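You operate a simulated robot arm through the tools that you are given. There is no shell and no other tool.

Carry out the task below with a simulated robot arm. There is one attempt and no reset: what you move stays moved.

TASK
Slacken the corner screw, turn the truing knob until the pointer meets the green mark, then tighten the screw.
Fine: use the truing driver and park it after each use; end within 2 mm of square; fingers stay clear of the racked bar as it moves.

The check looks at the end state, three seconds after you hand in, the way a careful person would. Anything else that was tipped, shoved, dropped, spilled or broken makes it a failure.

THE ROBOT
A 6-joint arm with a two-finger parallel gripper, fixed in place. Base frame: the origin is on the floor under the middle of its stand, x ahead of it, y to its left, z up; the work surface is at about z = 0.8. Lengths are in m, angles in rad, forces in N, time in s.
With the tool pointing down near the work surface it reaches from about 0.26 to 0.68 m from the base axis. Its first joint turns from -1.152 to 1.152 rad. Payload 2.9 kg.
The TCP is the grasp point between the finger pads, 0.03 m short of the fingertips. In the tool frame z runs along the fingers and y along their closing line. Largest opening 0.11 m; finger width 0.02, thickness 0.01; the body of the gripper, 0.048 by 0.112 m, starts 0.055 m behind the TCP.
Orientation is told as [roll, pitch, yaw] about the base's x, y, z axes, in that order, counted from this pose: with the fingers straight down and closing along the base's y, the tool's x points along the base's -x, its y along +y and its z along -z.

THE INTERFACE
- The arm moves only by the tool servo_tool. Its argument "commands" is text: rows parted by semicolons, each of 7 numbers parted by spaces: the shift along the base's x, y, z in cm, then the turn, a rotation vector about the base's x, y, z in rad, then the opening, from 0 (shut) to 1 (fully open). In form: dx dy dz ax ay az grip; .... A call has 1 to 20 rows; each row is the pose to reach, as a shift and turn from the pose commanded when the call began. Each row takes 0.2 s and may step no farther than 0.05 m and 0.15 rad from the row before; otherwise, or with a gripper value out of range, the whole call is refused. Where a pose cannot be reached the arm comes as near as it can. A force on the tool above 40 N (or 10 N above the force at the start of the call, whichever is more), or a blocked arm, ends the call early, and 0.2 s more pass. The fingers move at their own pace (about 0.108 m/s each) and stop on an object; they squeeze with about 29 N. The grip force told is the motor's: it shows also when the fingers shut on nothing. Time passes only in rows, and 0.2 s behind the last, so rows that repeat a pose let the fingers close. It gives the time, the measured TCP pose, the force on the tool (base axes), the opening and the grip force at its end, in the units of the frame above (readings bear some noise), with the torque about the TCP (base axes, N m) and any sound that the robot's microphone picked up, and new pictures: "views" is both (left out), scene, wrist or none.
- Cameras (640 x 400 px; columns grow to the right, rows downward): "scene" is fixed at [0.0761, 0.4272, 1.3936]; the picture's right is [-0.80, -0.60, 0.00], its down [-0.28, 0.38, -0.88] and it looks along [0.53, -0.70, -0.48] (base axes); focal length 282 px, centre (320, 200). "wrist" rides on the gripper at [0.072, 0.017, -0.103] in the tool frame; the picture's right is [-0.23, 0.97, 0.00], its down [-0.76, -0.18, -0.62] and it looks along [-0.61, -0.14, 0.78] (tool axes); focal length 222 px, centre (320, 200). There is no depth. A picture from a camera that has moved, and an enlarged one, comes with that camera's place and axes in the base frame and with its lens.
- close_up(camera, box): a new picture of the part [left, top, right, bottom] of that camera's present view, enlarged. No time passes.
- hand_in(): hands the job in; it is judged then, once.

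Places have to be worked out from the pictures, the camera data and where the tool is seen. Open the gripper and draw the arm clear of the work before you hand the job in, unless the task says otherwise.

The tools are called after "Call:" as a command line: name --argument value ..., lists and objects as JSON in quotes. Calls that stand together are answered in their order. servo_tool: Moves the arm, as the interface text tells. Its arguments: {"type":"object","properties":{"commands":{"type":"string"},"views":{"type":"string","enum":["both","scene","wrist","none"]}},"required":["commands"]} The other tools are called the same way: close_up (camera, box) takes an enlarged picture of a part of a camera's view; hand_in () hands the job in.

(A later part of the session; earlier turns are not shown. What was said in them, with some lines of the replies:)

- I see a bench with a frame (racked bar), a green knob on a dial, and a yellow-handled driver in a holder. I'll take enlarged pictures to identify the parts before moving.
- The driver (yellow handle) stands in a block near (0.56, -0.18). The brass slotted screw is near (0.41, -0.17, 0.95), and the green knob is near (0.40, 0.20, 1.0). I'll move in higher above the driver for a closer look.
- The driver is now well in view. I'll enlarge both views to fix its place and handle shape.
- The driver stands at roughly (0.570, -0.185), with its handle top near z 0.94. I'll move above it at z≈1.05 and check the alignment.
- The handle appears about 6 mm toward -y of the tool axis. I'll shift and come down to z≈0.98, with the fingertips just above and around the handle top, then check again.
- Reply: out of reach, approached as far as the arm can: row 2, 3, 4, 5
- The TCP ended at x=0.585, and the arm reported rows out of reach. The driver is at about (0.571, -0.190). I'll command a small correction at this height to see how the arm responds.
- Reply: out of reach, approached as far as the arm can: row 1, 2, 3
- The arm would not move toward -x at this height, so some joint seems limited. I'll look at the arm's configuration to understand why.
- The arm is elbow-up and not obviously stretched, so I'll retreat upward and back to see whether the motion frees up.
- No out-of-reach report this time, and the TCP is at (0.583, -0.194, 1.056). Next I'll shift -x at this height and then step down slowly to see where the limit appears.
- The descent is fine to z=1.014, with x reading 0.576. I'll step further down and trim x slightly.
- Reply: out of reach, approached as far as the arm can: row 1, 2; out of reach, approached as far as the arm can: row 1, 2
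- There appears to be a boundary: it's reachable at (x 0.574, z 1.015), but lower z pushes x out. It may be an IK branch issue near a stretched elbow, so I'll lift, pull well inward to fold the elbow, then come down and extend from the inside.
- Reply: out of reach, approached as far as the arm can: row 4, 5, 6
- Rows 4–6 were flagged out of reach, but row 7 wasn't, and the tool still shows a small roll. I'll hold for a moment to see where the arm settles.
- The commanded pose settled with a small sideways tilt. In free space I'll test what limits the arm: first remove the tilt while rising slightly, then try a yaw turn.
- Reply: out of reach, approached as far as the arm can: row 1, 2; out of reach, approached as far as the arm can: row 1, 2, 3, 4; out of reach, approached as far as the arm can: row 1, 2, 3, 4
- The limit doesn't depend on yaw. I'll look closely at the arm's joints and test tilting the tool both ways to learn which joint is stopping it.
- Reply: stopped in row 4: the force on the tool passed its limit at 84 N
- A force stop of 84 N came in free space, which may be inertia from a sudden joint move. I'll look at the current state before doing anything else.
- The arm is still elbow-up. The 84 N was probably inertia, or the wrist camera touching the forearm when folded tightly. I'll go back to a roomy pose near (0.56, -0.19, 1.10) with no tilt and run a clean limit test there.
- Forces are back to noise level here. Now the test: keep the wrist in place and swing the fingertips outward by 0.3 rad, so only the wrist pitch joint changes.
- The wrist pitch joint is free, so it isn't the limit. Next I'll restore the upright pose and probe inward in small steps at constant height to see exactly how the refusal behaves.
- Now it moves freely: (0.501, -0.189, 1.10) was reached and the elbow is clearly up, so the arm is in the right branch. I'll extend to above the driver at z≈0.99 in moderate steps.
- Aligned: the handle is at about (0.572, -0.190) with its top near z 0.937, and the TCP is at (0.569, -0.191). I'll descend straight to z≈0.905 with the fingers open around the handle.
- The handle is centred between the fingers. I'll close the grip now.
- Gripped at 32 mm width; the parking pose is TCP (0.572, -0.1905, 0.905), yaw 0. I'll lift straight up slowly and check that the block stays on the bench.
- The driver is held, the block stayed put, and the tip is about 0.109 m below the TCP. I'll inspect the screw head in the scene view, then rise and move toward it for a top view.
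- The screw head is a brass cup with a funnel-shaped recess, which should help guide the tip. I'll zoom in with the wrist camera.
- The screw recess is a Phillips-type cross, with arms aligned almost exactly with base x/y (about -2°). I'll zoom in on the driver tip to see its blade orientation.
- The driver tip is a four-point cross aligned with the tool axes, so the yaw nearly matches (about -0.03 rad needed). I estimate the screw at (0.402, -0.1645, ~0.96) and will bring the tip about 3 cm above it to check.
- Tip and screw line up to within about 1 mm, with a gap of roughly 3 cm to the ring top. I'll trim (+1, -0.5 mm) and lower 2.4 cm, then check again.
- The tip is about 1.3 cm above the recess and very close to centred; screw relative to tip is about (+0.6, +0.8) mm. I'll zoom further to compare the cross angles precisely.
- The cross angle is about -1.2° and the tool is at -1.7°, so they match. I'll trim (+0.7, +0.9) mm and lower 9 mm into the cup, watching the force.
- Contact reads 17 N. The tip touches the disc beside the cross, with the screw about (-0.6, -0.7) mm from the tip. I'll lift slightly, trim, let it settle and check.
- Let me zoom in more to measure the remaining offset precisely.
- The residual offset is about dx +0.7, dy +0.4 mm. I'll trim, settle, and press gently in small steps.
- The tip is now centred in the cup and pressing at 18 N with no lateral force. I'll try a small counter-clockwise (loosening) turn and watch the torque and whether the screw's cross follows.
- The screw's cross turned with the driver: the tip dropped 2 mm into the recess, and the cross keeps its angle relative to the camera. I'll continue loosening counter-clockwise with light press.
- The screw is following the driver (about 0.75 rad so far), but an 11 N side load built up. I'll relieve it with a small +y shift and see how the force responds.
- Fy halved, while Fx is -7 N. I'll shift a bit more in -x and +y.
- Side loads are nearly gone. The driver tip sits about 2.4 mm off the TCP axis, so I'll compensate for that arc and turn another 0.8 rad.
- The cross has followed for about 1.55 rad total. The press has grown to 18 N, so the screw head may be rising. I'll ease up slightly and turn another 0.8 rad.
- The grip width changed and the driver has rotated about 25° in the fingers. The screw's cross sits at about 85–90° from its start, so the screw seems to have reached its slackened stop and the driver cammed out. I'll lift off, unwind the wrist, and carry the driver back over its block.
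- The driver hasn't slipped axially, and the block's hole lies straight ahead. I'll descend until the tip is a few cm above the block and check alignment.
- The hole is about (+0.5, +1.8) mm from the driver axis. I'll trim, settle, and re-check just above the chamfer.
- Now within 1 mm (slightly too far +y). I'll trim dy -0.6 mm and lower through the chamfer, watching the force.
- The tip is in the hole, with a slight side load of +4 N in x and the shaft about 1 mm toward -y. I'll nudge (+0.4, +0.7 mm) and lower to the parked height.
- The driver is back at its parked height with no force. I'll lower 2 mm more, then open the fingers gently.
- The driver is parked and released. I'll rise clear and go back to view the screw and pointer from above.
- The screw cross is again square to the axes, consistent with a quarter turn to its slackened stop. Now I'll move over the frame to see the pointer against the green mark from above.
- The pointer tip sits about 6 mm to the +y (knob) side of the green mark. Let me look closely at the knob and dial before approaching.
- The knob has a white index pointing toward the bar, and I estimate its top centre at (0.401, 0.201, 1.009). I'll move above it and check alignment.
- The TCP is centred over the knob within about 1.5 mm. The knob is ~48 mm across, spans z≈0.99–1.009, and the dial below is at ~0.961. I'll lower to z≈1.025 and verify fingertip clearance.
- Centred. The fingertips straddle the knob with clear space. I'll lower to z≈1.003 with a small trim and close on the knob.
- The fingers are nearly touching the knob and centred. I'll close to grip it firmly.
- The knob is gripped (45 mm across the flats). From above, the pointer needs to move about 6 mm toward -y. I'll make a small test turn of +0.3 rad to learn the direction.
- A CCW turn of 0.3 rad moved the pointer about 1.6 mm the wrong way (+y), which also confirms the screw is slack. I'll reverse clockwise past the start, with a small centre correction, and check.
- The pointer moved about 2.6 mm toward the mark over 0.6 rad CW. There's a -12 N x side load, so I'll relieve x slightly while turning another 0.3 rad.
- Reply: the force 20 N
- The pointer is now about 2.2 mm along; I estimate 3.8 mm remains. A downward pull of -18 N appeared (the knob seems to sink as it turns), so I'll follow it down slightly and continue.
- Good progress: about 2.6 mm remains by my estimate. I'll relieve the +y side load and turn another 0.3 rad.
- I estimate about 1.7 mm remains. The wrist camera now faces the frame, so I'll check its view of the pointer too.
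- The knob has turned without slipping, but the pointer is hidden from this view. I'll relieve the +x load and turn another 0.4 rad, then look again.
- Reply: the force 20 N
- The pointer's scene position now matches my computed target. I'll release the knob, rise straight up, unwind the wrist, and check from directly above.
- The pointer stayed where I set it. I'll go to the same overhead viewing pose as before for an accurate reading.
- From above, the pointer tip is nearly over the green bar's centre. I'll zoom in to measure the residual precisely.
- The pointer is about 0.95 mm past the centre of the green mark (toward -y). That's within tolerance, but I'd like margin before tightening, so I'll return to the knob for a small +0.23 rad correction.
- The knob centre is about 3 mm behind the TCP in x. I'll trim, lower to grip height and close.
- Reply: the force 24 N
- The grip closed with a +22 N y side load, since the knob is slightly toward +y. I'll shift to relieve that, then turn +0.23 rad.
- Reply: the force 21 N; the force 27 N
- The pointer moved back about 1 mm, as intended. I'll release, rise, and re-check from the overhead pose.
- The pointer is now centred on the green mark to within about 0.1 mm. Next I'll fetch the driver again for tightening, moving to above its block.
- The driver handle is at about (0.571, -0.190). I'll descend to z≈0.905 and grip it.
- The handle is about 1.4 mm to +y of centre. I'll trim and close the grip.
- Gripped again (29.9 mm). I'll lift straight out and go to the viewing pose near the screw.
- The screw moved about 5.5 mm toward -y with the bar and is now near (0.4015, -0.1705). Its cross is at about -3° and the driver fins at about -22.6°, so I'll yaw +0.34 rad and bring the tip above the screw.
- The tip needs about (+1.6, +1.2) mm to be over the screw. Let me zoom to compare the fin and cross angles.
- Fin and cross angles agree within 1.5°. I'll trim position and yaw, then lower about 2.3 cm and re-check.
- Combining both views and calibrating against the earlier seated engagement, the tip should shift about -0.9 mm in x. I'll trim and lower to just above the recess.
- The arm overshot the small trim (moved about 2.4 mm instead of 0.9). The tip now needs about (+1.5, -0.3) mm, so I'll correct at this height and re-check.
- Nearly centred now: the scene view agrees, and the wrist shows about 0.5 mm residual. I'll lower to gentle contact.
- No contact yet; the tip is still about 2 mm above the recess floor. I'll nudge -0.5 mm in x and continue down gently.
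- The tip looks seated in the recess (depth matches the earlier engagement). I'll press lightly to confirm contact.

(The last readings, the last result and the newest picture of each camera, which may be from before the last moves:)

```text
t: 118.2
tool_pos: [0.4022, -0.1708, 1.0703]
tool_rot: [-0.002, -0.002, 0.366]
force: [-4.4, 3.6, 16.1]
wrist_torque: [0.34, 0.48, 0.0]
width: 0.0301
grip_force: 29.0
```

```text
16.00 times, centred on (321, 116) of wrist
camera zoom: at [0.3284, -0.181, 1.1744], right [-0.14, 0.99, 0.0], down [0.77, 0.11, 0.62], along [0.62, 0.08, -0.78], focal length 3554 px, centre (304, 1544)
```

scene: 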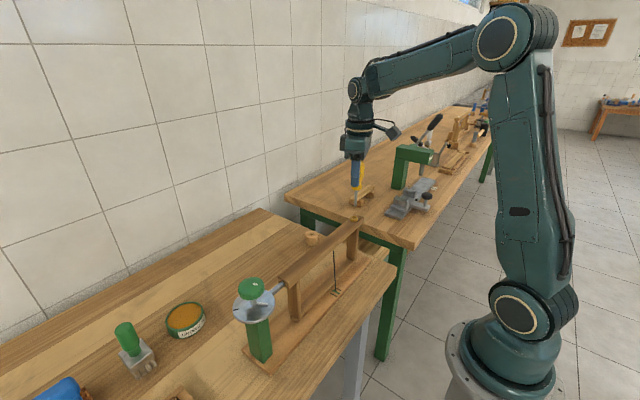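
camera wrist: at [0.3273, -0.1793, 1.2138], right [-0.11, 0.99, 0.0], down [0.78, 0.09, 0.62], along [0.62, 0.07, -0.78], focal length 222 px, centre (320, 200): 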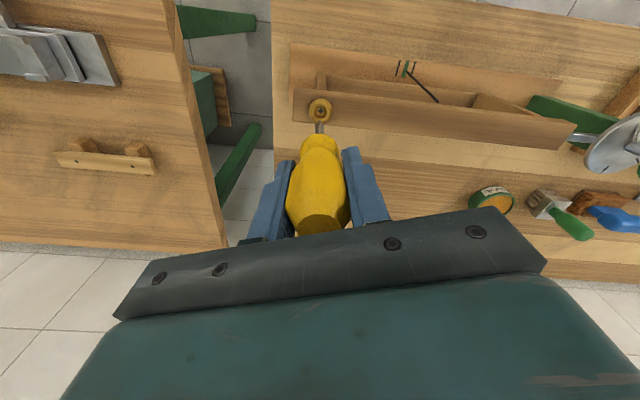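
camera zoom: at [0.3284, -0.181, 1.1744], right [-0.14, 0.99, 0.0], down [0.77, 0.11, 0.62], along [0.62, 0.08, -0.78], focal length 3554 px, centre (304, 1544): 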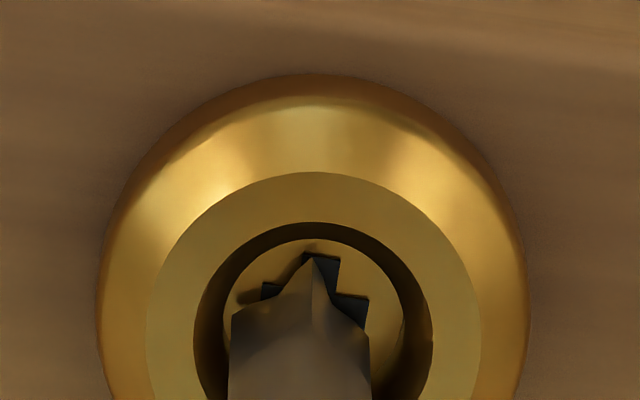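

Seated with 16 N press. I'll turn clockwise 0.15 rad and check that the cross follows.

Call:
servo_tool --commands "0 0 0 0 0 -0.05 0; 0 0 0 0 0 -0.1 0; 0 0 0 0 0 -0.15 0; 0 0 0 0 0 -0.15 0" --views "none"

Call:
close_up --camera "wrist" --box '[306, 104, 336, 128]'

```text
t: 119.2
tool_pos: [0.4023, -0.1706, 1.0696]
tool_rot: [-0.002, -0.004, 0.214]
force: [-2.7, -1.1, 20.6]
wrist_torque: [0.01, 0.28, -0.02]
width: 0.0301
grip_force: 29.4
```

```text
16.00 times, centred on (321, 116) of wrist
camera zoom: at [0.3277, -0.1696, 1.1742], right [0.01, 1.0, 0.0], down [0.78, -0.01, 0.62], along [0.62, -0.01, -0.78], focal length 3554 px, centre (304, 1544)
```

zoom: 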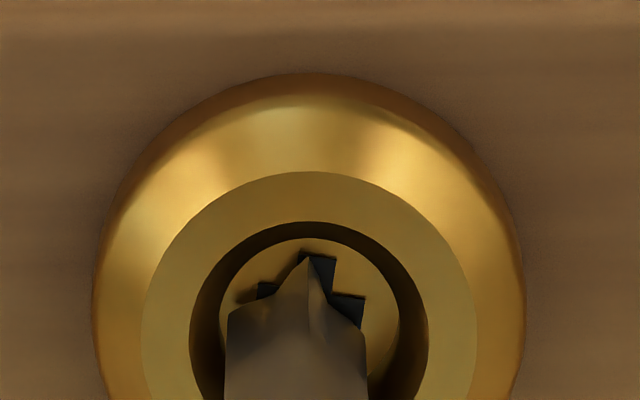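

The cross follows the driver. I'll keep turning clockwise another 0.6 rad, monitoring side loads.

Call:
servo_tool --commands "0 0 0.03 0 0 -0.1 0; 0 0 0.03 0 0 -0.2 0; 0 0 0.03 0 0 -0.3 0; 0 0 0.03 0 0 -0.4 0; 0 0 0.03 0 0 -0.5 0; 0 0 0.03 0 0 -0.6 0; 0 0 0.03 0 0 -0.6 0" --views "none"

Call:
close_up --camera "wrist" --box '[306, 104, 336, 128]'

Call:
close_up --camera "scene" --box '[320, 275, 352, 300]'

```text
t: 120.8
tool_pos: [0.4013, -0.1703, 1.0706]
tool_rot: [0.0, -0.002, -0.387]
force: [-3.5, -11.3, 10.4]
wrist_torque: [-0.99, 0.26, 0.03]
width: 0.0302
grip_force: 29.0
```

```text
16.00 times, centred on (321, 116) of wrist
camera zoom: at [0.3414, -0.128, 1.1742], right [0.58, 0.82, 0.0], down [0.64, -0.45, 0.62], along [0.51, -0.36, -0.78], focal length 3554 px, centre (304, 1544)
```

zoom: 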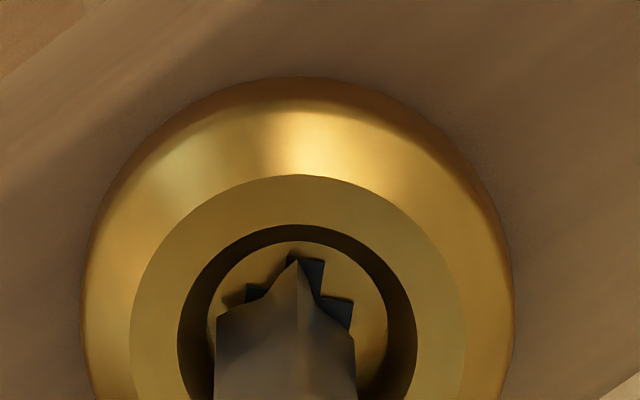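

```text
16.00 times, centred on (336, 288) of scene
camera zoom: at [0.0759, 0.427, 1.3937], right [-0.8, -0.6, 0.0], down [-0.28, 0.38, -0.88], along [0.53, -0.7, -0.48], focal length 4516 px, centre (64, -1200)
```

zoom: 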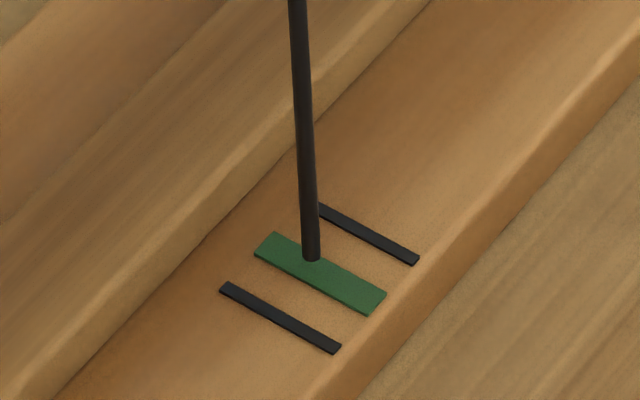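

The cross follows (0.75 rad so far), but an 11 N side load in -y has nudged the pointer about 0.6 mm. I'll relieve it before continuing so the frame locks in the right place.

Call:
servo_tool --commands "-0.02 -0.06 0 0 0 0 0; -0.04 -0.12 0 0 0 0 0; -0.04 -0.12 0 0 0 0 0; -0.04 -0.12 0 0 0 0 0" --views "none"

Call:
close_up --camera "scene" --box '[320, 275, 352, 300]'

```text
t: 121.8
tool_pos: [0.4009, -0.1709, 1.0697]
tool_rot: [0.001, -0.001, -0.385]
force: [5.2, -6.2, -0.7]
wrist_torque: [-0.52, -0.56, 0.03]
width: 0.0304
grip_force: 28.7
```

```text
16.00 times, centred on (336, 288) of scene
camera zoom: at [0.0763, 0.4271, 1.3937], right [-0.8, -0.6, 0.0], down [-0.28, 0.38, -0.88], along [0.53, -0.7, -0.48], focal length 4516 px, centre (64, -1200)
```

zoom: 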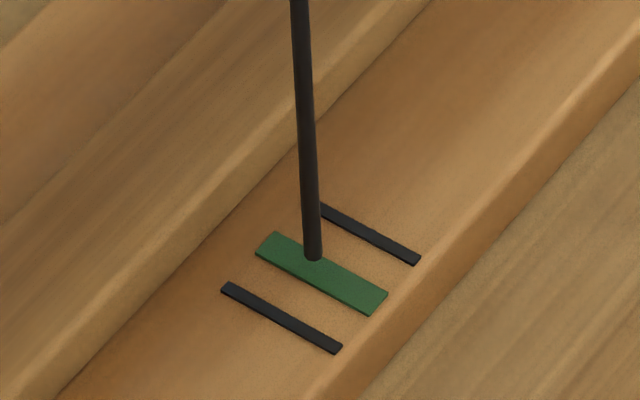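

The load is reduced and the pointer is returning. One more small relief shift, plus restoring light press.

Call:
servo_tool --commands "0.03 -0.04 -0.03 0 0 0 0; 0.05 -0.08 -0.06 0 0 0 0; 0.05 -0.08 -0.06 0 0 0 0" --views "none"

Call:
close_up --camera "wrist" --box '[306, 104, 336, 128]'

Call:
close_up --camera "scene" --box '[320, 275, 352, 300]'

```text
t: 122.6
tool_pos: [0.4025, -0.1717, 1.0699]
tool_rot: [0.0, -0.001, -0.384]
force: [4.4, 5.5, 4.8]
wrist_torque: [0.48, -0.35, -0.03]
width: 0.0301
grip_force: 29.3
```

```text
16.00 times, centred on (321, 116) of wrist
camera zoom: at [0.3408, -0.1299, 1.1743], right [0.57, 0.82, 0.0], down [0.64, -0.45, 0.62], along [0.51, -0.36, -0.78], focal length 3554 px, centre (304, 1544)
```

zoom: 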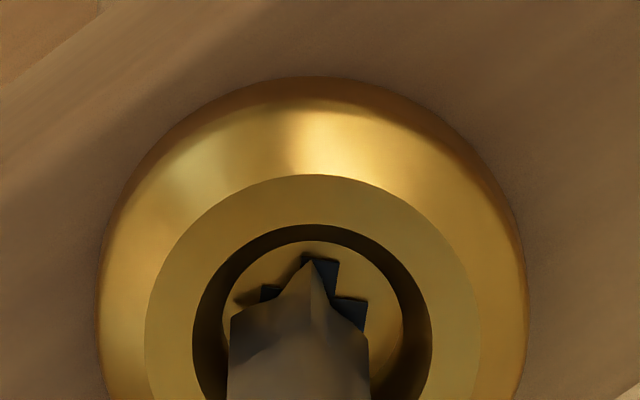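

```text
16.00 times, centred on (336, 288) of scene
camera zoom: at [0.0762, 0.4274, 1.3936], right [-0.8, -0.6, 0.0], down [-0.28, 0.38, -0.88], along [0.53, -0.7, -0.48], focal length 4516 px, centre (64, -1200)
```

zoom: 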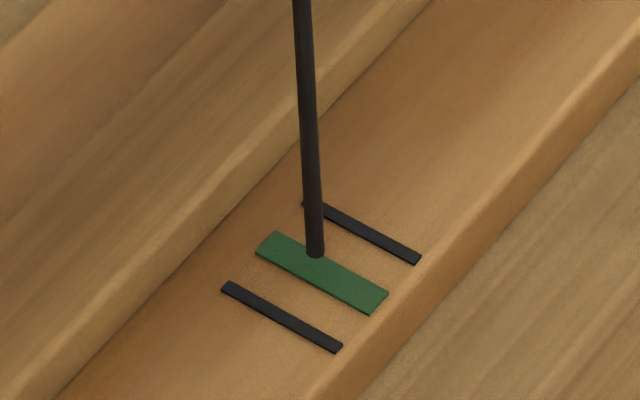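

Pointer back on target, with small balanced loads. I'll continue clockwise 0.5 rad with arc compensation.

Call:
servo_tool --commands "0.016 0.016 -0.02 0 0 -0.1 0; 0.001 -0.007 -0.03 0 0 -0.2 0; -0.014 -0.029 -0.03 0 0 -0.3 0; -0.034 -0.048 -0.03 0 0 -0.4 0; -0.055 -0.066 -0.03 0 0 -0.5 0; -0.055 -0.066 -0.03 0 0 -0.5 0" --views "none"

Call:
close_up --camera "wrist" --box '[306, 104, 336, 128]'

Call:
close_up --camera "scene" --box '[320, 275, 352, 300]'

```text
t: 124.0
tool_pos: [0.4009, -0.1736, 1.0687]
tool_rot: [0.0, 0.0, -0.888]
force: [-4.4, 1.8, 10.5]
wrist_torque: [0.05, 0.27, 0.02]
width: 0.0299
grip_force: 29.3
```

```text
16.00 times, centred on (321, 116) of wrist
camera zoom: at [0.369, -0.1069, 1.1737], right [0.9, 0.44, 0.0], down [0.34, -0.7, 0.62], along [0.27, -0.56, -0.78], focal length 3554 px, centre (304, 1544)
```

zoom: 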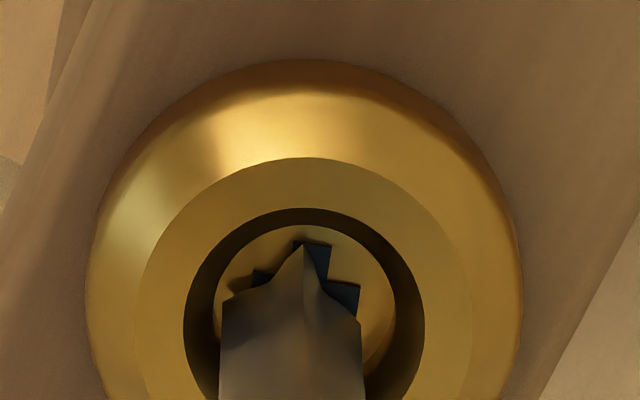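

```text
16.00 times, centred on (336, 288) of scene
camera zoom: at [0.0759, 0.4273, 1.3936], right [-0.8, -0.6, 0.0], down [-0.28, 0.38, -0.88], along [0.53, -0.7, -0.48], focal length 4516 px, centre (64, -1200)
```

zoom: 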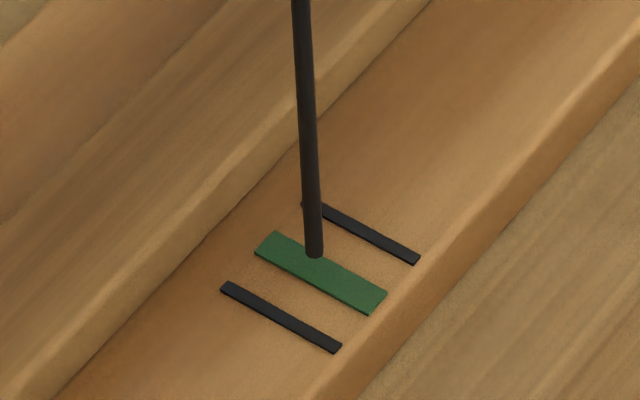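

Tracking well with the pointer unmoved; 1.25 rad done. I'll continue clockwise toward the tight stop, another 0.45 rad with compensation.

Call:
servo_tool --commands "-0.05 0 0 0 0 -0.1 0; -0.08 -0.015 0 0 0 -0.2 0; -0.11 -0.03 0 0 0 -0.3 0; -0.13 -0.037 0 0 0 -0.38 0; -0.15 -0.045 0 0 0 -0.45 0; -0.15 -0.045 0 0 0 -0.45 0" --views "none"

Call:
close_up --camera "wrist" --box '[306, 104, 336, 128]'

Call:
close_up --camera "scene" --box '[320, 275, 352, 300]'

```text
t: 125.4
tool_pos: [0.4006, -0.1733, 1.0685]
tool_rot: [-0.002, 0.0, -1.336]
force: [-5.1, -2.0, 3.8]
wrist_torque: [-0.23, 0.36, 0.45]
width: 0.0312
grip_force: 28.6
```

```text
16.00 times, centred on (321, 116) of wrist
camera zoom: at [0.4, -0.0998, 1.1726], right [1.0, 0.01, 0.0], down [0.01, -0.78, 0.62], along [0.0, -0.62, -0.78], focal length 3554 px, centre (304, 1544)
```

zoom: 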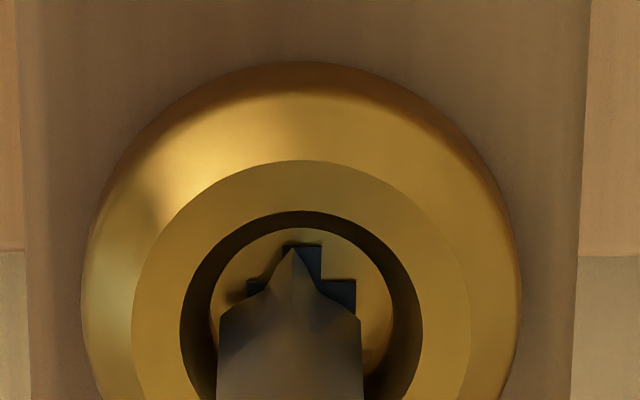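

```text
16.00 times, centred on (336, 288) of scene
camera zoom: at [0.076, 0.4272, 1.3936], right [-0.8, -0.6, 0.0], down [-0.28, 0.38, -0.88], along [0.53, -0.7, -0.48], focal length 4516 px, centre (64, -1200)
```

zoom: 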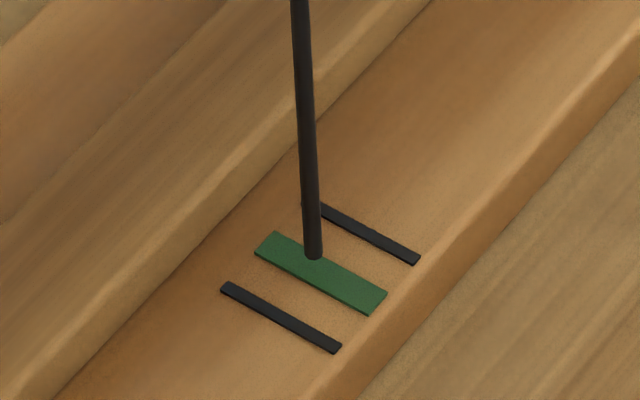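

The torque about z jumped to 0.45 N·m and the handle began to slip: the screw is at its tight stop, with the pointer still on the mark. I'll give one small extra nudge of 0.1 rad to make sure it's firm.

Call:
servo_tool --commands "-0.01 -0.005 -0.02 0 0 -0.05 0; -0.02 -0.01 -0.03 0 0 -0.1 0; -0.02 -0.01 -0.03 0 0 -0.1 0" --views "none"

Call:
close_up --camera "wrist" --box '[306, 104, 336, 128]'

Call:
close_up --camera "scene" --box '[320, 275, 352, 300]'

```text
t: 126.2
tool_pos: [0.4014, -0.173, 1.0688]
tool_rot: [0.003, 0.002, -1.436]
force: [0.7, 0.9, -0.7]
wrist_torque: [0.0, -0.06, -0.02]
width: 0.0319
grip_force: 28.7
```

```text
16.00 times, centred on (321, 116) of wrist
camera zoom: at [0.4079, -0.0996, 1.1733], right [1.0, -0.09, 0.0], down [-0.07, -0.78, 0.62], along [-0.06, -0.62, -0.78], focal length 3554 px, centre (304, 1544)
```

zoom: 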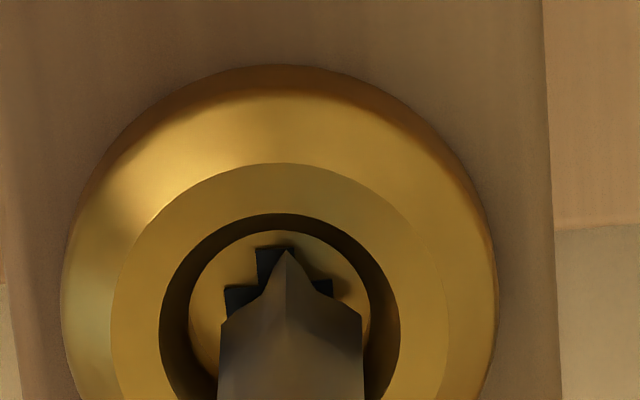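

```text
16.00 times, centred on (336, 288) of scene
camera zoom: at [0.0762, 0.4273, 1.3936], right [-0.8, -0.6, 0.0], down [-0.28, 0.38, -0.88], along [0.53, -0.7, -0.48], focal length 4516 px, centre (64, -1200)
```

zoom: 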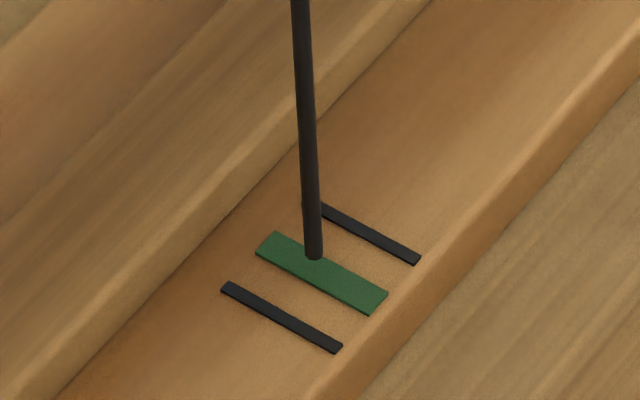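

The driver has cammed out; the cross is back at its original tight angle (within about 2°) and the pointer is still on the mark. I'll lift off, unwind, and compare the screw from the original viewing pose.

Call:
servo_tool --commands "0 0 1 0 0 0 0; 0 0 2.5 0 0 0 0; 0 0 4.5 0 0 0.1 0; 0 0 6.5 0 0 0.24 0; 0.6 0 6.5 0 0 0.38 0; 1.2 0 6.5 0 0 0.52 0; 1.8 -0.1 6.5 0 0 0.66 0; 2.4 -0.1 6.5 0 0 0.8 0; 3 -0.1 6.5 0 0 0.94 0; 3.6 -0.2 6.5 0 0 1.08 0; 4.2 -0.2 6.5 0 0 1.22 0; 4.7 -0.3 6.5 0 0 1.34 0; 5 -0.3 6.5 0 0 1.436 0; 5 -0.3 6.5 0 0 1.436 0; 5 -0.3 6.5 0 0 1.436 0"

Call:
close_up --camera "wrist" --box '[290, 25, 350, 70]'

Call:
close_up --camera "wrist" --box '[304, 115, 336, 140]'

```text
t: 129.4
tool_pos: [0.4516, -0.1756, 1.1327]
tool_rot: [0.001, 0.0, 0.003]
force: [-0.2, 0.9, -0.4]
wrist_torque: [-0.03, 0.02, 0.0]
width: 0.0302
grip_force: 29.1
camera wrist: at [0.378, -0.1593, 1.2368], right [0.23, 0.97, 0.0], down [0.76, -0.18, 0.62], along [0.61, -0.14, -0.78], focal length 222 px, centre (320, 200)
```

scene: 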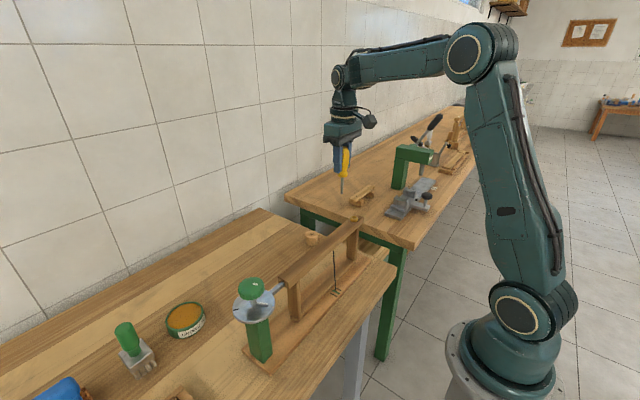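
wrist: 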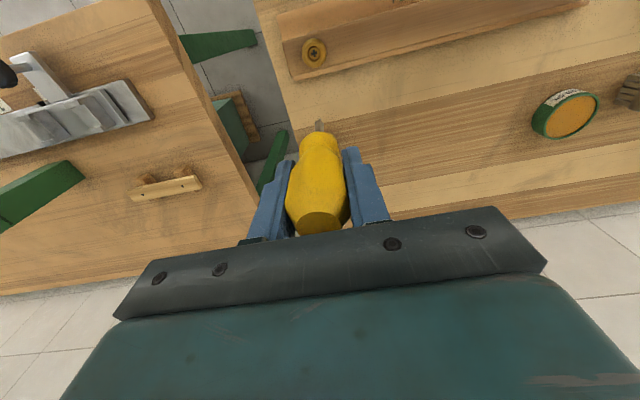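

```text
8.89 times, centred on (320, 48) of wrist
camera zoom: at [0.378, -0.1593, 1.2368], right [0.23, 0.97, 0.0], down [0.76, -0.18, 0.62], along [0.61, -0.14, -0.78], focal length 1974 px, centre (320, 1556)
```

zoom: 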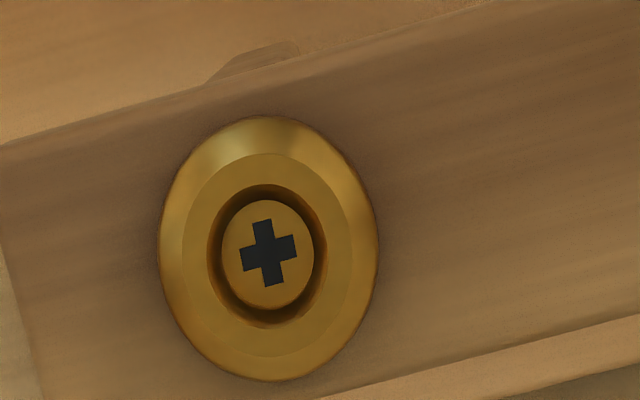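

```text
16.00 times, centred on (320, 128) of wrist
camera zoom: at [0.378, -0.1593, 1.2368], right [0.23, 0.97, 0.0], down [0.76, -0.18, 0.62], along [0.61, -0.14, -0.78], focal length 3554 px, centre (320, 1360)
```

zoom: 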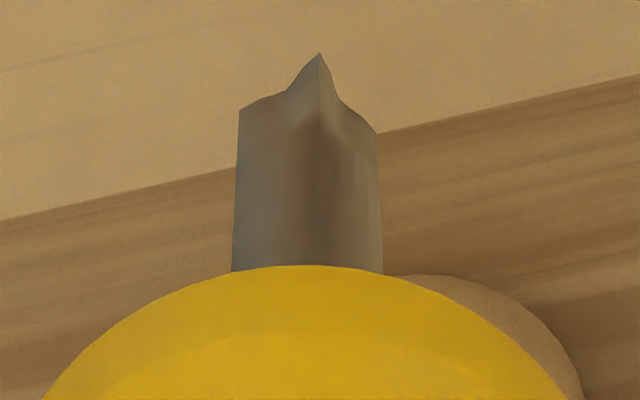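

The screw's cross matches its original tight orientation. Now I'll carry the driver back and line it up above its block.

Call:
servo_tool --commands "1.5 -0.2 0 0 0 0 0; 3 -0.4 0 0 0 0 0; 4.5 -0.6 0 0 0 0 0; 6 -0.8 0 0 0 0 0; 7.5 -1 0 0 0 0 0; 9 -1.1 0 0 0 0 0; 10.5 -1.3 0 0 0 0 0; 12 -1.4 -1 0 0 0 0; 12 -1.4 -3 0 0 0 0; 12 -1.4 -5 0 0 0 0; 12 -1.4 -7 0 0 0 0; 12 -1.4 -9 0 0 0 0; 12 -1.4 -11 0 0 0 0; 12 -1.4 -13 0 0 0 0; 12 -1.4 -15 0 0 0 0; 12 -1.4 -16 0 0 0 0; 12 -1.4 -16 0 0 0 0; 12 -1.4 -16 0 0 0 0"

Call:
close_up --camera "wrist" --box '[296, 80, 344, 140]'

Call:
close_up --camera "scene" --box '[285, 195, 345, 250]'

```text
t: 133.2
tool_pos: [0.5714, -0.1896, 0.9747]
tool_rot: [0.001, 0.001, 0.001]
force: [-0.7, 0.0, -1.0]
wrist_torque: [0.0, -0.02, 0.0]
width: 0.0299
grip_force: 28.6
camera wrist: at [0.4985, -0.1738, 1.0789], right [0.23, 0.97, 0.0], down [0.76, -0.18, 0.62], along [0.61, -0.14, -0.78], focal length 222 px, centre (320, 200)
```

scene: 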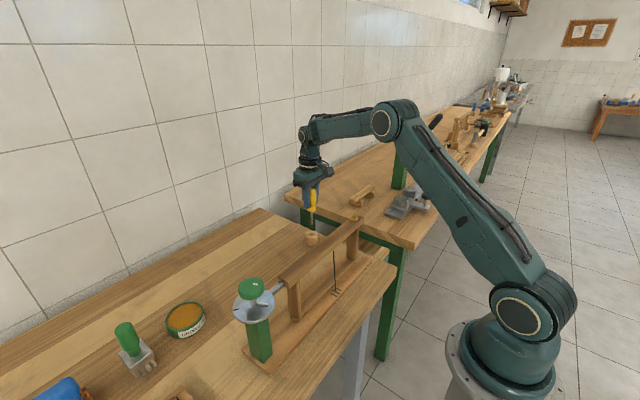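
wrist: 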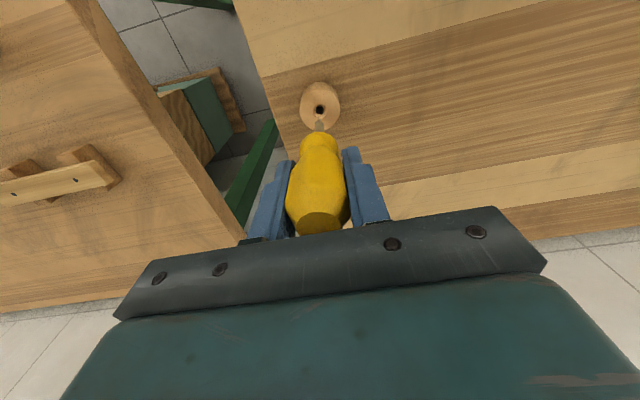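

```text
6.67 times, centred on (320, 110) of wrist
camera zoom: at [0.4985, -0.1738, 1.0789], right [0.23, 0.97, 0.0], down [0.76, -0.18, 0.62], along [0.61, -0.14, -0.78], focal length 1481 px, centre (320, 800)
```

zoom: 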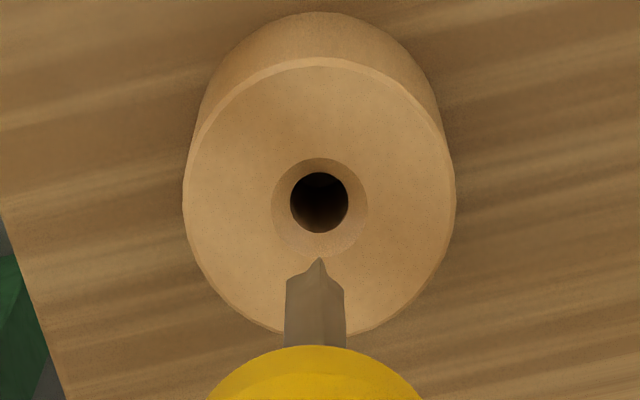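

```text
7.27 times, centred on (315, 222) of scene
camera zoom: at [0.0762, 0.4272, 1.3936], right [-0.8, -0.6, 0.0], down [-0.28, 0.38, -0.88], along [0.53, -0.7, -0.48], focal length 2053 px, centre (356, 36)
```

zoom: 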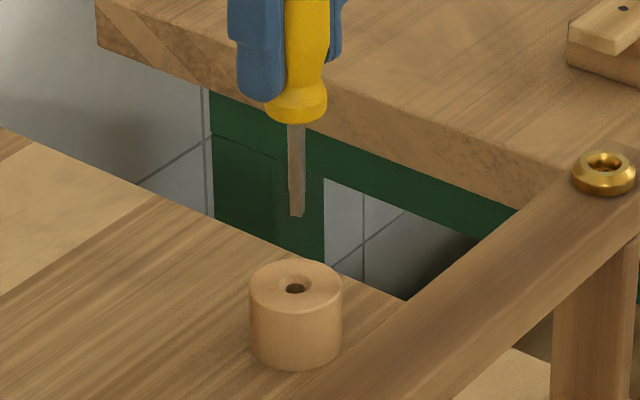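

Well aligned (within about 0.5 mm). I'll lower to just above the chamfer and re-check.

Call:
servo_tool --commands "0.02 0.03 -0.8 0 0 0 0; 0.02 0.03 -1.6 0 0 0 0; 0.02 0.03 -2.4 0 0 0 0; 0.02 0.03 -2.8 0 0 0 0; 0.02 0.03 -2.8 0 0 0 0; 0.02 0.03 -2.8 0 0 0 0" --views "none"

Call:
close_up --camera "wrist" --box '[296, 80, 344, 140]'

Call:
close_up --camera "scene" --box '[295, 205, 330, 245]'

```text
t: 134.6
tool_pos: [0.5698, -0.1906, 0.9454]
tool_rot: [0.0, -0.001, 0.002]
force: [0.6, 0.4, -0.6]
wrist_torque: [0.01, -0.02, -0.01]
width: 0.0302
grip_force: 29.1
```

```text
6.67 times, centred on (320, 110) of wrist
camera zoom: at [0.498, -0.1737, 1.0506], right [0.23, 0.97, 0.0], down [0.76, -0.18, 0.62], along [0.61, -0.14, -0.78], focal length 1481 px, centre (320, 800)
```

zoom: 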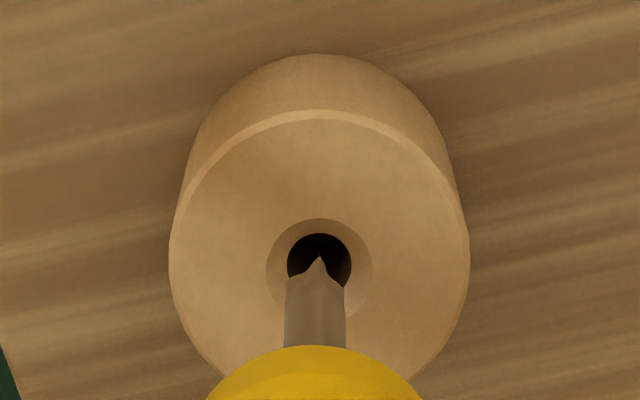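

```text
10.00 times, centred on (312, 225) of scene
camera zoom: at [0.0762, 0.4272, 1.3936], right [-0.8, -0.6, 0.0], down [-0.28, 0.38, -0.88], along [0.53, -0.7, -0.48], focal length 2822 px, centre (395, -50)
```

zoom: 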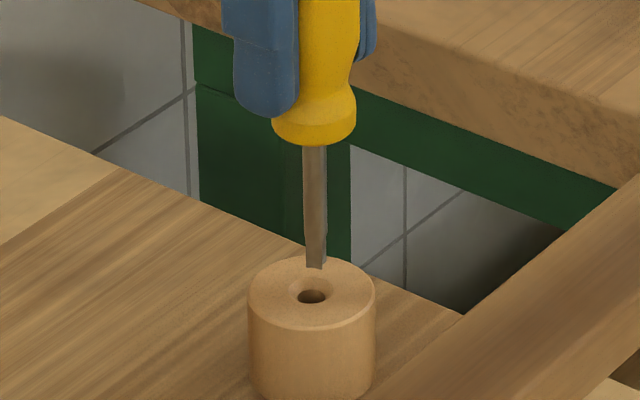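

Aligned within about 1 mm: needs (+0.6, +0.4) mm. I'll trim and lower through the chamfer into the hole.

Call:
servo_tool --commands "0.06 0.04 -0.2 0 0 0 0; 0.06 0.04 -0.6 0 0 0 0; 0.06 0.04 -1.1 0 0 0 0; 0.06 0.04 -1.6 0 0 0 0; 0.06 0.04 -2 0 0 0 0; 0.06 0.04 -2 0 0 0 0" --views "none"

Call:
close_up --camera "wrist" --box '[296, 80, 344, 140]'

Call:
close_up --camera "scene" --box '[295, 205, 330, 245]'

```text
t: 136.0
tool_pos: [0.5707, -0.1905, 0.9259]
tool_rot: [-0.001, -0.002, 0.002]
force: [3.8, 0.1, 0.5]
wrist_torque: [0.03, -0.38, 0.01]
width: 0.0301
grip_force: 29.3
```

```text
6.67 times, centred on (320, 110) of wrist
camera zoom: at [0.499, -0.1738, 1.0309], right [0.23, 0.97, 0.0], down [0.76, -0.18, 0.62], along [0.61, -0.14, -0.78], focal length 1481 px, centre (320, 800)
```

zoom: 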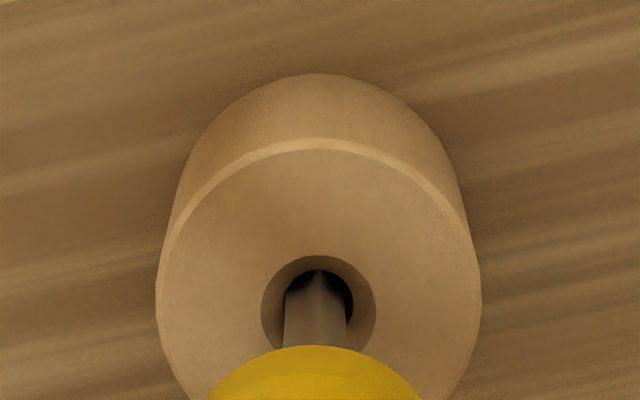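

```text
10.00 times, centred on (312, 225) of scene
camera zoom: at [0.0762, 0.4272, 1.3936], right [-0.8, -0.6, 0.0], down [-0.28, 0.38, -0.88], along [0.53, -0.7, -0.48], focal length 2822 px, centre (395, -50)
```

zoom: 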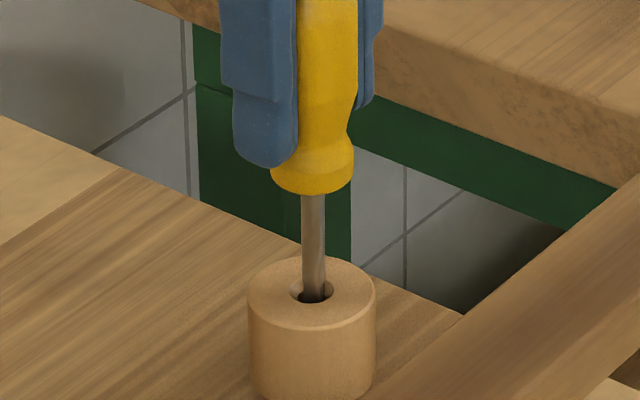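

The tip is in the hole with a light +4 N x load. I'll nudge +0.5 mm in x and lower gently until it bottoms out.

Call:
servo_tool --commands "0.05 0.03 -0.3 0 0 0 0; 0.05 0.03 -0.7 0 0 0 0; 0.05 0.03 -1.1 0 0 0 0; 0.05 0.03 -1.4 0 0 0 0; 0.05 0.03 -1.5 0 0 0 0; 0.05 0.03 -1.5 0 0 0 0" --views "none"

Call:
close_up --camera "scene" --box '[285, 185, 340, 250]'

```text
t: 137.4
tool_pos: [0.5733, -0.19, 0.9121]
tool_rot: [0.001, -0.002, 0.001]
force: [4.0, -0.2, 0.3]
wrist_torque: [-0.04, -0.33, 0.06]
width: 0.03
grip_force: 29.0
```

```text
6.15 times, centred on (312, 218) of scene
camera zoom: at [0.0762, 0.4272, 1.3936], right [-0.8, -0.6, 0.0], down [-0.28, 0.38, -0.88], along [0.53, -0.7, -0.48], focal length 1737 px, centre (366, 92)
```

zoom: 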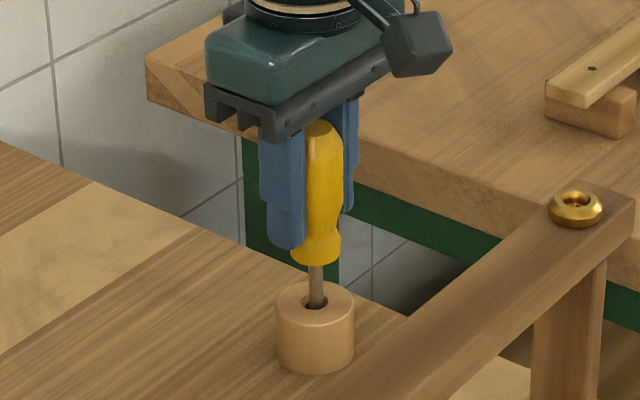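

Not bottomed yet. I'll lower in 1 mm steps until I feel light contact.

Call:
servo_tool --commands "0.03 0 -0.15 0 0 0 0; 0.04 0 -0.3 0 0 0 0; 0.04 0 -0.3 0 0 0 0" --views "none"

Call:
servo_tool --commands "0 0 -0.1 0 0 0 0; 0 0 -0.2 0 0 0 0; 0 0 -0.2 0 0 0 0" --views "none"

```text
t: 138.2
tool_pos: [0.5718, -0.1891, 0.9076]
tool_rot: [0.0, 0.003, 0.001]
force: [2.1, -0.5, -0.7]
wrist_torque: [-0.03, -0.16, -0.02]
width: 0.0299
grip_force: 29.2
```

```text
t: 139.0
tool_pos: [0.573, -0.1892, 0.9067]
tool_rot: [0.001, -0.001, 0.0]
force: [-1.8, -4.7, -0.7]
wrist_torque: [-0.3, 0.13, 0.01]
width: 0.0301
grip_force: 28.9
```

Still no bottom contact; I'll ease the y load and go 2 mm lower.

Call:
servo_tool --commands "0 -0.04 -0.1 0 0 0 0; 0 -0.04 -0.2 0 0 0 0; 0 -0.04 -0.2 0 0 0 0" --views "wrist"

Call:
close_up --camera "scene" --box '[285, 185, 340, 250]'

```text
t: 139.8
tool_pos: [0.5743, -0.188, 0.9061]
tool_rot: [-0.002, -0.006, 0.004]
force: [-1.8, 2.9, 19.4]
wrist_torque: [0.3, 0.3, -0.03]
width: 0.0302
grip_force: 29.4
camera wrist: at [0.5004, -0.1727, 1.0097], right [0.22, 0.97, 0.0], down [0.76, -0.17, 0.63], along [0.61, -0.14, -0.78], focal length 222 px, centre (320, 200)
```

wrist: 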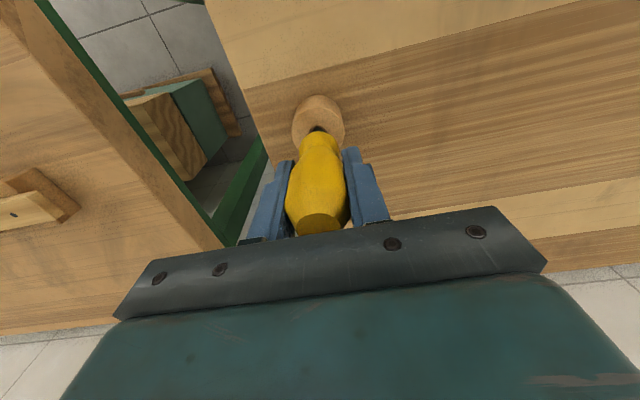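

```text
6.15 times, centred on (312, 218) of scene
camera zoom: at [0.0757, 0.4274, 1.3936], right [-0.8, -0.6, 0.0], down [-0.28, 0.38, -0.88], along [0.53, -0.7, -0.48], focal length 1737 px, centre (366, 92)
```

zoom: 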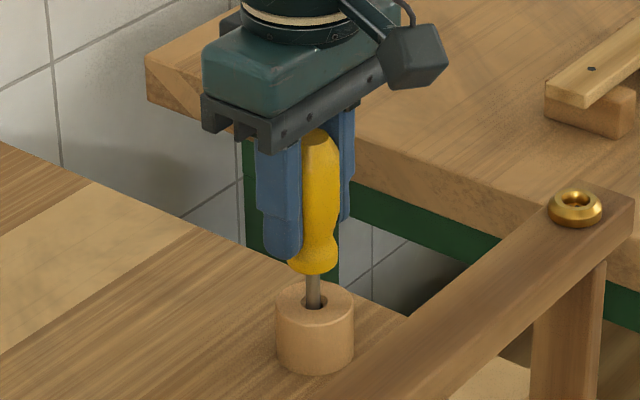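

Bottomed out (19 N). I'll ease up slightly, then open the fingers.

Call:
servo_tool --commands "0 0 0.1 0 0 0 0; 0 0 0.15 0 0 0 0; 0 0 0.15 0 0 0 0.4; 0 0 0.15 0 0 0 1; 0 0 0.15 0 0 0 1; 0 0 0.15 0 0 0 1"

Call:
close_up --camera "wrist" --box '[240, 80, 400, 240]'

Call:
close_up --camera "scene" --box '[285, 185, 340, 250]'

```text
t: 141.2
tool_pos: [0.5726, -0.1896, 0.9046]
tool_rot: [0.0, 0.001, 0.003]
force: [-0.3, -0.7, 0.0]
wrist_torque: [0.01, 0.04, -0.01]
width: 0.1098
grip_force: 0.0
camera wrist: at [0.4999, -0.1731, 1.0101], right [0.23, 0.97, 0.0], down [0.76, -0.18, 0.62], along [0.61, -0.14, -0.78], focal length 222 px, centre (320, 200)
```

scene: 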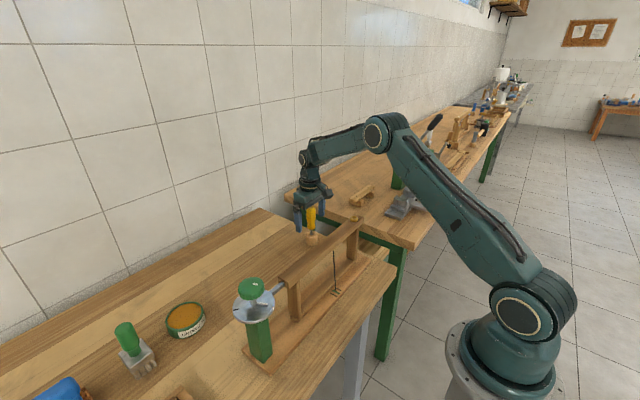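
wrist: 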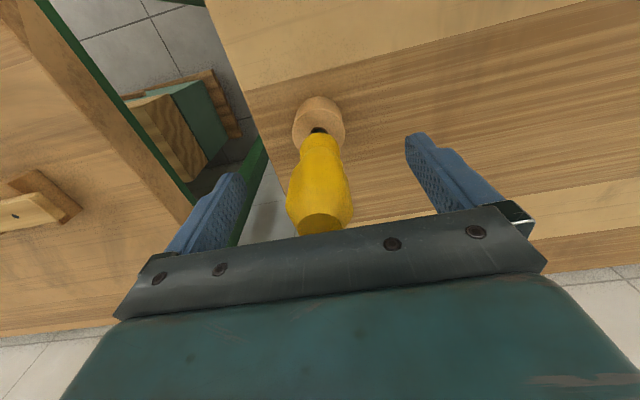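

```text
2.50 times, centred on (320, 160) of wrist
camera zoom: at [0.4999, -0.1731, 1.0101], right [0.23, 0.97, 0.0], down [0.76, -0.18, 0.62], along [0.61, -0.14, -0.78], focal length 555 px, centre (320, 300)
```

zoom: 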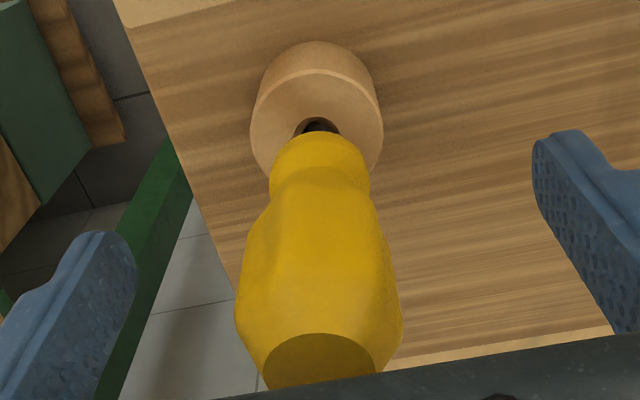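

```text
6.15 times, centred on (312, 218) of scene
camera zoom: at [0.0761, 0.4272, 1.3936], right [-0.8, -0.6, 0.0], down [-0.28, 0.38, -0.88], along [0.53, -0.7, -0.48], focal length 1737 px, centre (366, 92)
```

zoom: 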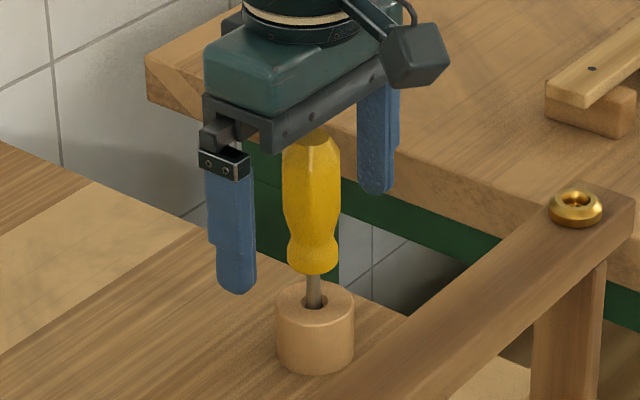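

The driver is parked and standing free. I'll rise straight up and go to the overhead pose for a final check of the pointer and screw.

Call:
servo_tool --commands "0 0 2 0 0 0 1; 0 0 4 0 0 0 1; 0 0 6 0 0 0 1; 0 0 8.5 0 0 0 1; 0 0 11 0 0 0 1; 0 0 14 0 0 0 1; 0 0 17 0 0 0 1; -1.5 1 19 0 0 0 1; -3 2 21 0 0 0 1; -4.7 3.2 23 0 0 0 1; -6.4 4.4 24 0 0 0 1; -8.1 5.6 25 0 0 0 1; -9.8 6.8 26 0 0 0 1; -11.5 8 27 0 0 0 1; -13.2 9.2 27 0 0 0 1; -15 10.4 27 0 0 0 1; -17 11.7 27 0 0 0 1; -18.5 12.8 27 0 0 0 1; -20 13.8 27 0 0 0 1; -20 13.8 27 0 0 0 1" --views "both"

Call:
servo_tool --commands "0 0 0 0 0 0 1; 0 0 0 0 0 0 1" --views "none"

Call:
close_up --camera "wrist" --box '[310, 55, 350, 85]'

Call:
close_up --camera "scene" --box '[320, 275, 352, 300]'

```text
t: 145.4
tool_pos: [0.3722, -0.052, 1.1762]
tool_rot: [0.0, 0.0, 0.003]
force: [0.0, 0.5, 0.7]
wrist_torque: [0.0, -0.02, -0.02]
width: 0.1099
grip_force: 0.1
camera wrist: at [0.2994, -0.0349, 1.2806], right [0.23, 0.97, 0.0], down [0.76, -0.18, 0.62], along [0.61, -0.14, -0.78], focal length 222 px, centre (320, 200)
```

scene: 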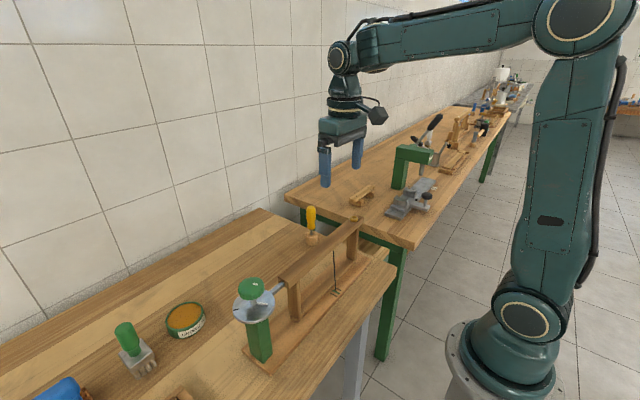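
wrist: 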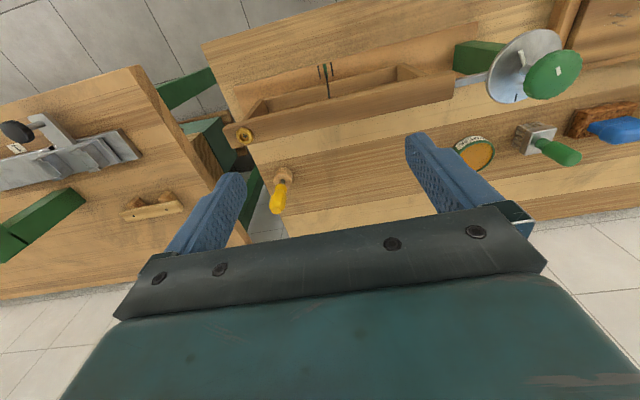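

```text
t: 146.0
tool_pos: [0.3718, -0.0511, 1.1761]
tool_rot: [0.001, 0.001, 0.002]
force: [0.3, 0.3, -0.3]
wrist_torque: [-0.02, -0.03, -0.02]
width: 0.1099
grip_force: 0.0
```

```text
13.33 times, centred on (330, 70) of wrist
camera zoom: at [0.2997, -0.035, 1.2807], right [0.23, 0.97, 0.0], down [0.76, -0.18, 0.62], along [0.61, -0.14, -0.78], focal length 2962 px, centre (187, 1933)
```

zoom: 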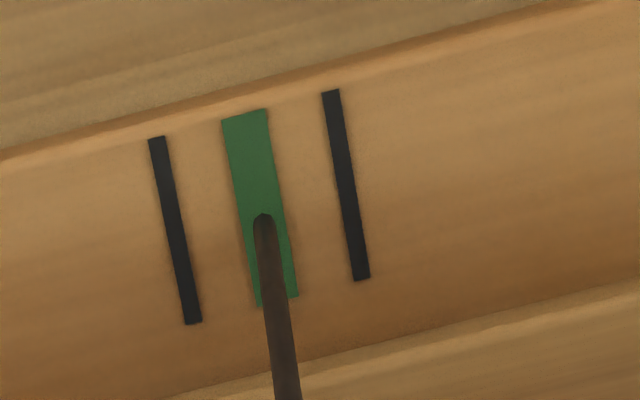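

```text
16.00 times, centred on (336, 288) of scene
camera zoom: at [0.0761, 0.4272, 1.3936], right [-0.8, -0.6, 0.0], down [-0.28, 0.38, -0.88], along [0.53, -0.7, -0.48], focal length 4516 px, centre (64, -1200)
```

zoom: 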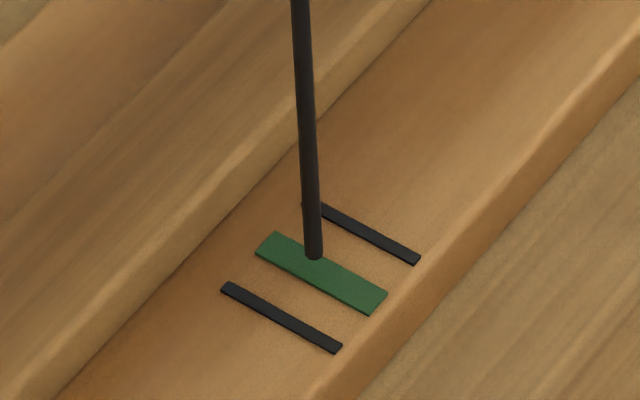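

The pointer is centred on the green mark, the screw is tight, and the driver is parked. I'll draw the arm up and clear to its starting place, with the gripper open.

Call:
servo_tool --commands "0 -1 2 0 0 0 1; 0 -2 4 0 0 0 1; 0 -3.2 6 0 0 0 1; 0 -4.4 8 0 0 0 1; 0 -5.6 10 0 0 0 1; 0 -6.4 12 0 0 0 1; 0 -6.4 12 0 0 0 1; 0 -6.4 12 0 0 0 1"

Call:
close_up --camera "scene" --box '[100, 190, 400, 400]'

```text
t: 147.8
tool_pos: [0.3721, -0.1156, 1.2952]
tool_rot: [0.0, 0.001, 0.001]
force: [-0.2, -0.9, -0.6]
wrist_torque: [-0.02, 0.01, 0.05]
width: 0.1099
grip_force: 0.1
camera wrist: at [0.2994, -0.0987, 1.4002], right [0.23, 0.97, 0.0], down [0.76, -0.18, 0.62], along [0.61, -0.14, -0.78], focal length 222 px, centre (320, 200)
```

scene: 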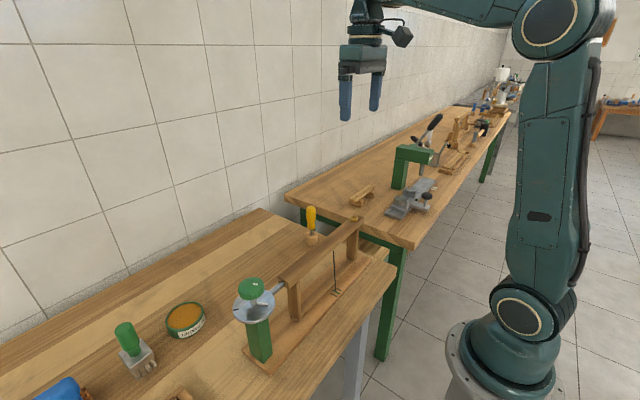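
wrist: 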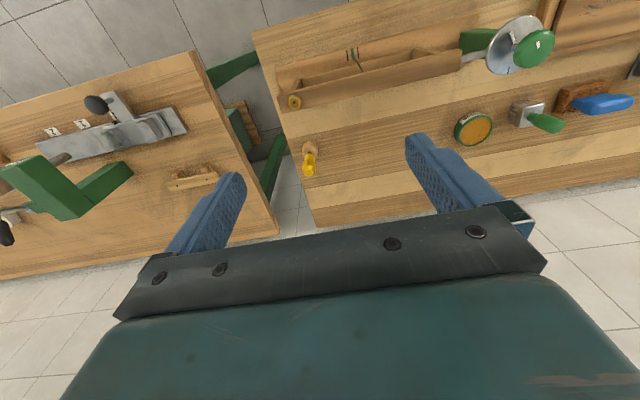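

```text
1.90 times, centred on (250, 295) of scene
camera zoom: at [0.0761, 0.4272, 1.3936], right [-0.8, -0.6, 0.0], down [-0.28, 0.38, -0.88], along [0.53, -0.7, -0.48], focal length 538 px, centre (453, 19)
```

zoom: 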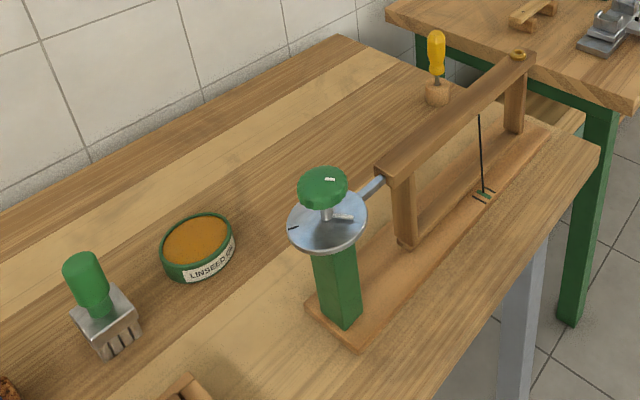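

The pointer is on the green mark, the screw is tightened, and the driver is upright in its block. Everything else is undisturbed, and the arm is clear with the gripper open, so I'm handing in.

Call:
hand_in

```text
The job is handed in.
```

The job is done and handed in; I haven't seen the check's verdict.

- **Pointer:** it sits at the centre of the green mark, within about 0.1 mm when viewed from above. I checked this again after tightening.
- **Corner screw:** slackened about a quarter turn, then tightened. It stopped at about 0.45 N·m, at what looks like its starting angle. On the last nudge the driver slipped out of the screw head, but the pointer did not move.
- **Driver:** returned to its block after both uses and left standing upright.
- **Fingers:** they stayed on the knob, away from the bar, while it moved.
- **Everything else:** nothing else on the bench was touched. The arm is back near its starting position with the gripper open.

Early on, while I was finding a workable arm posture, a move stopped with an 84 N force reading in open space. The gripper was well above the bench, and nothing there was disturbed.
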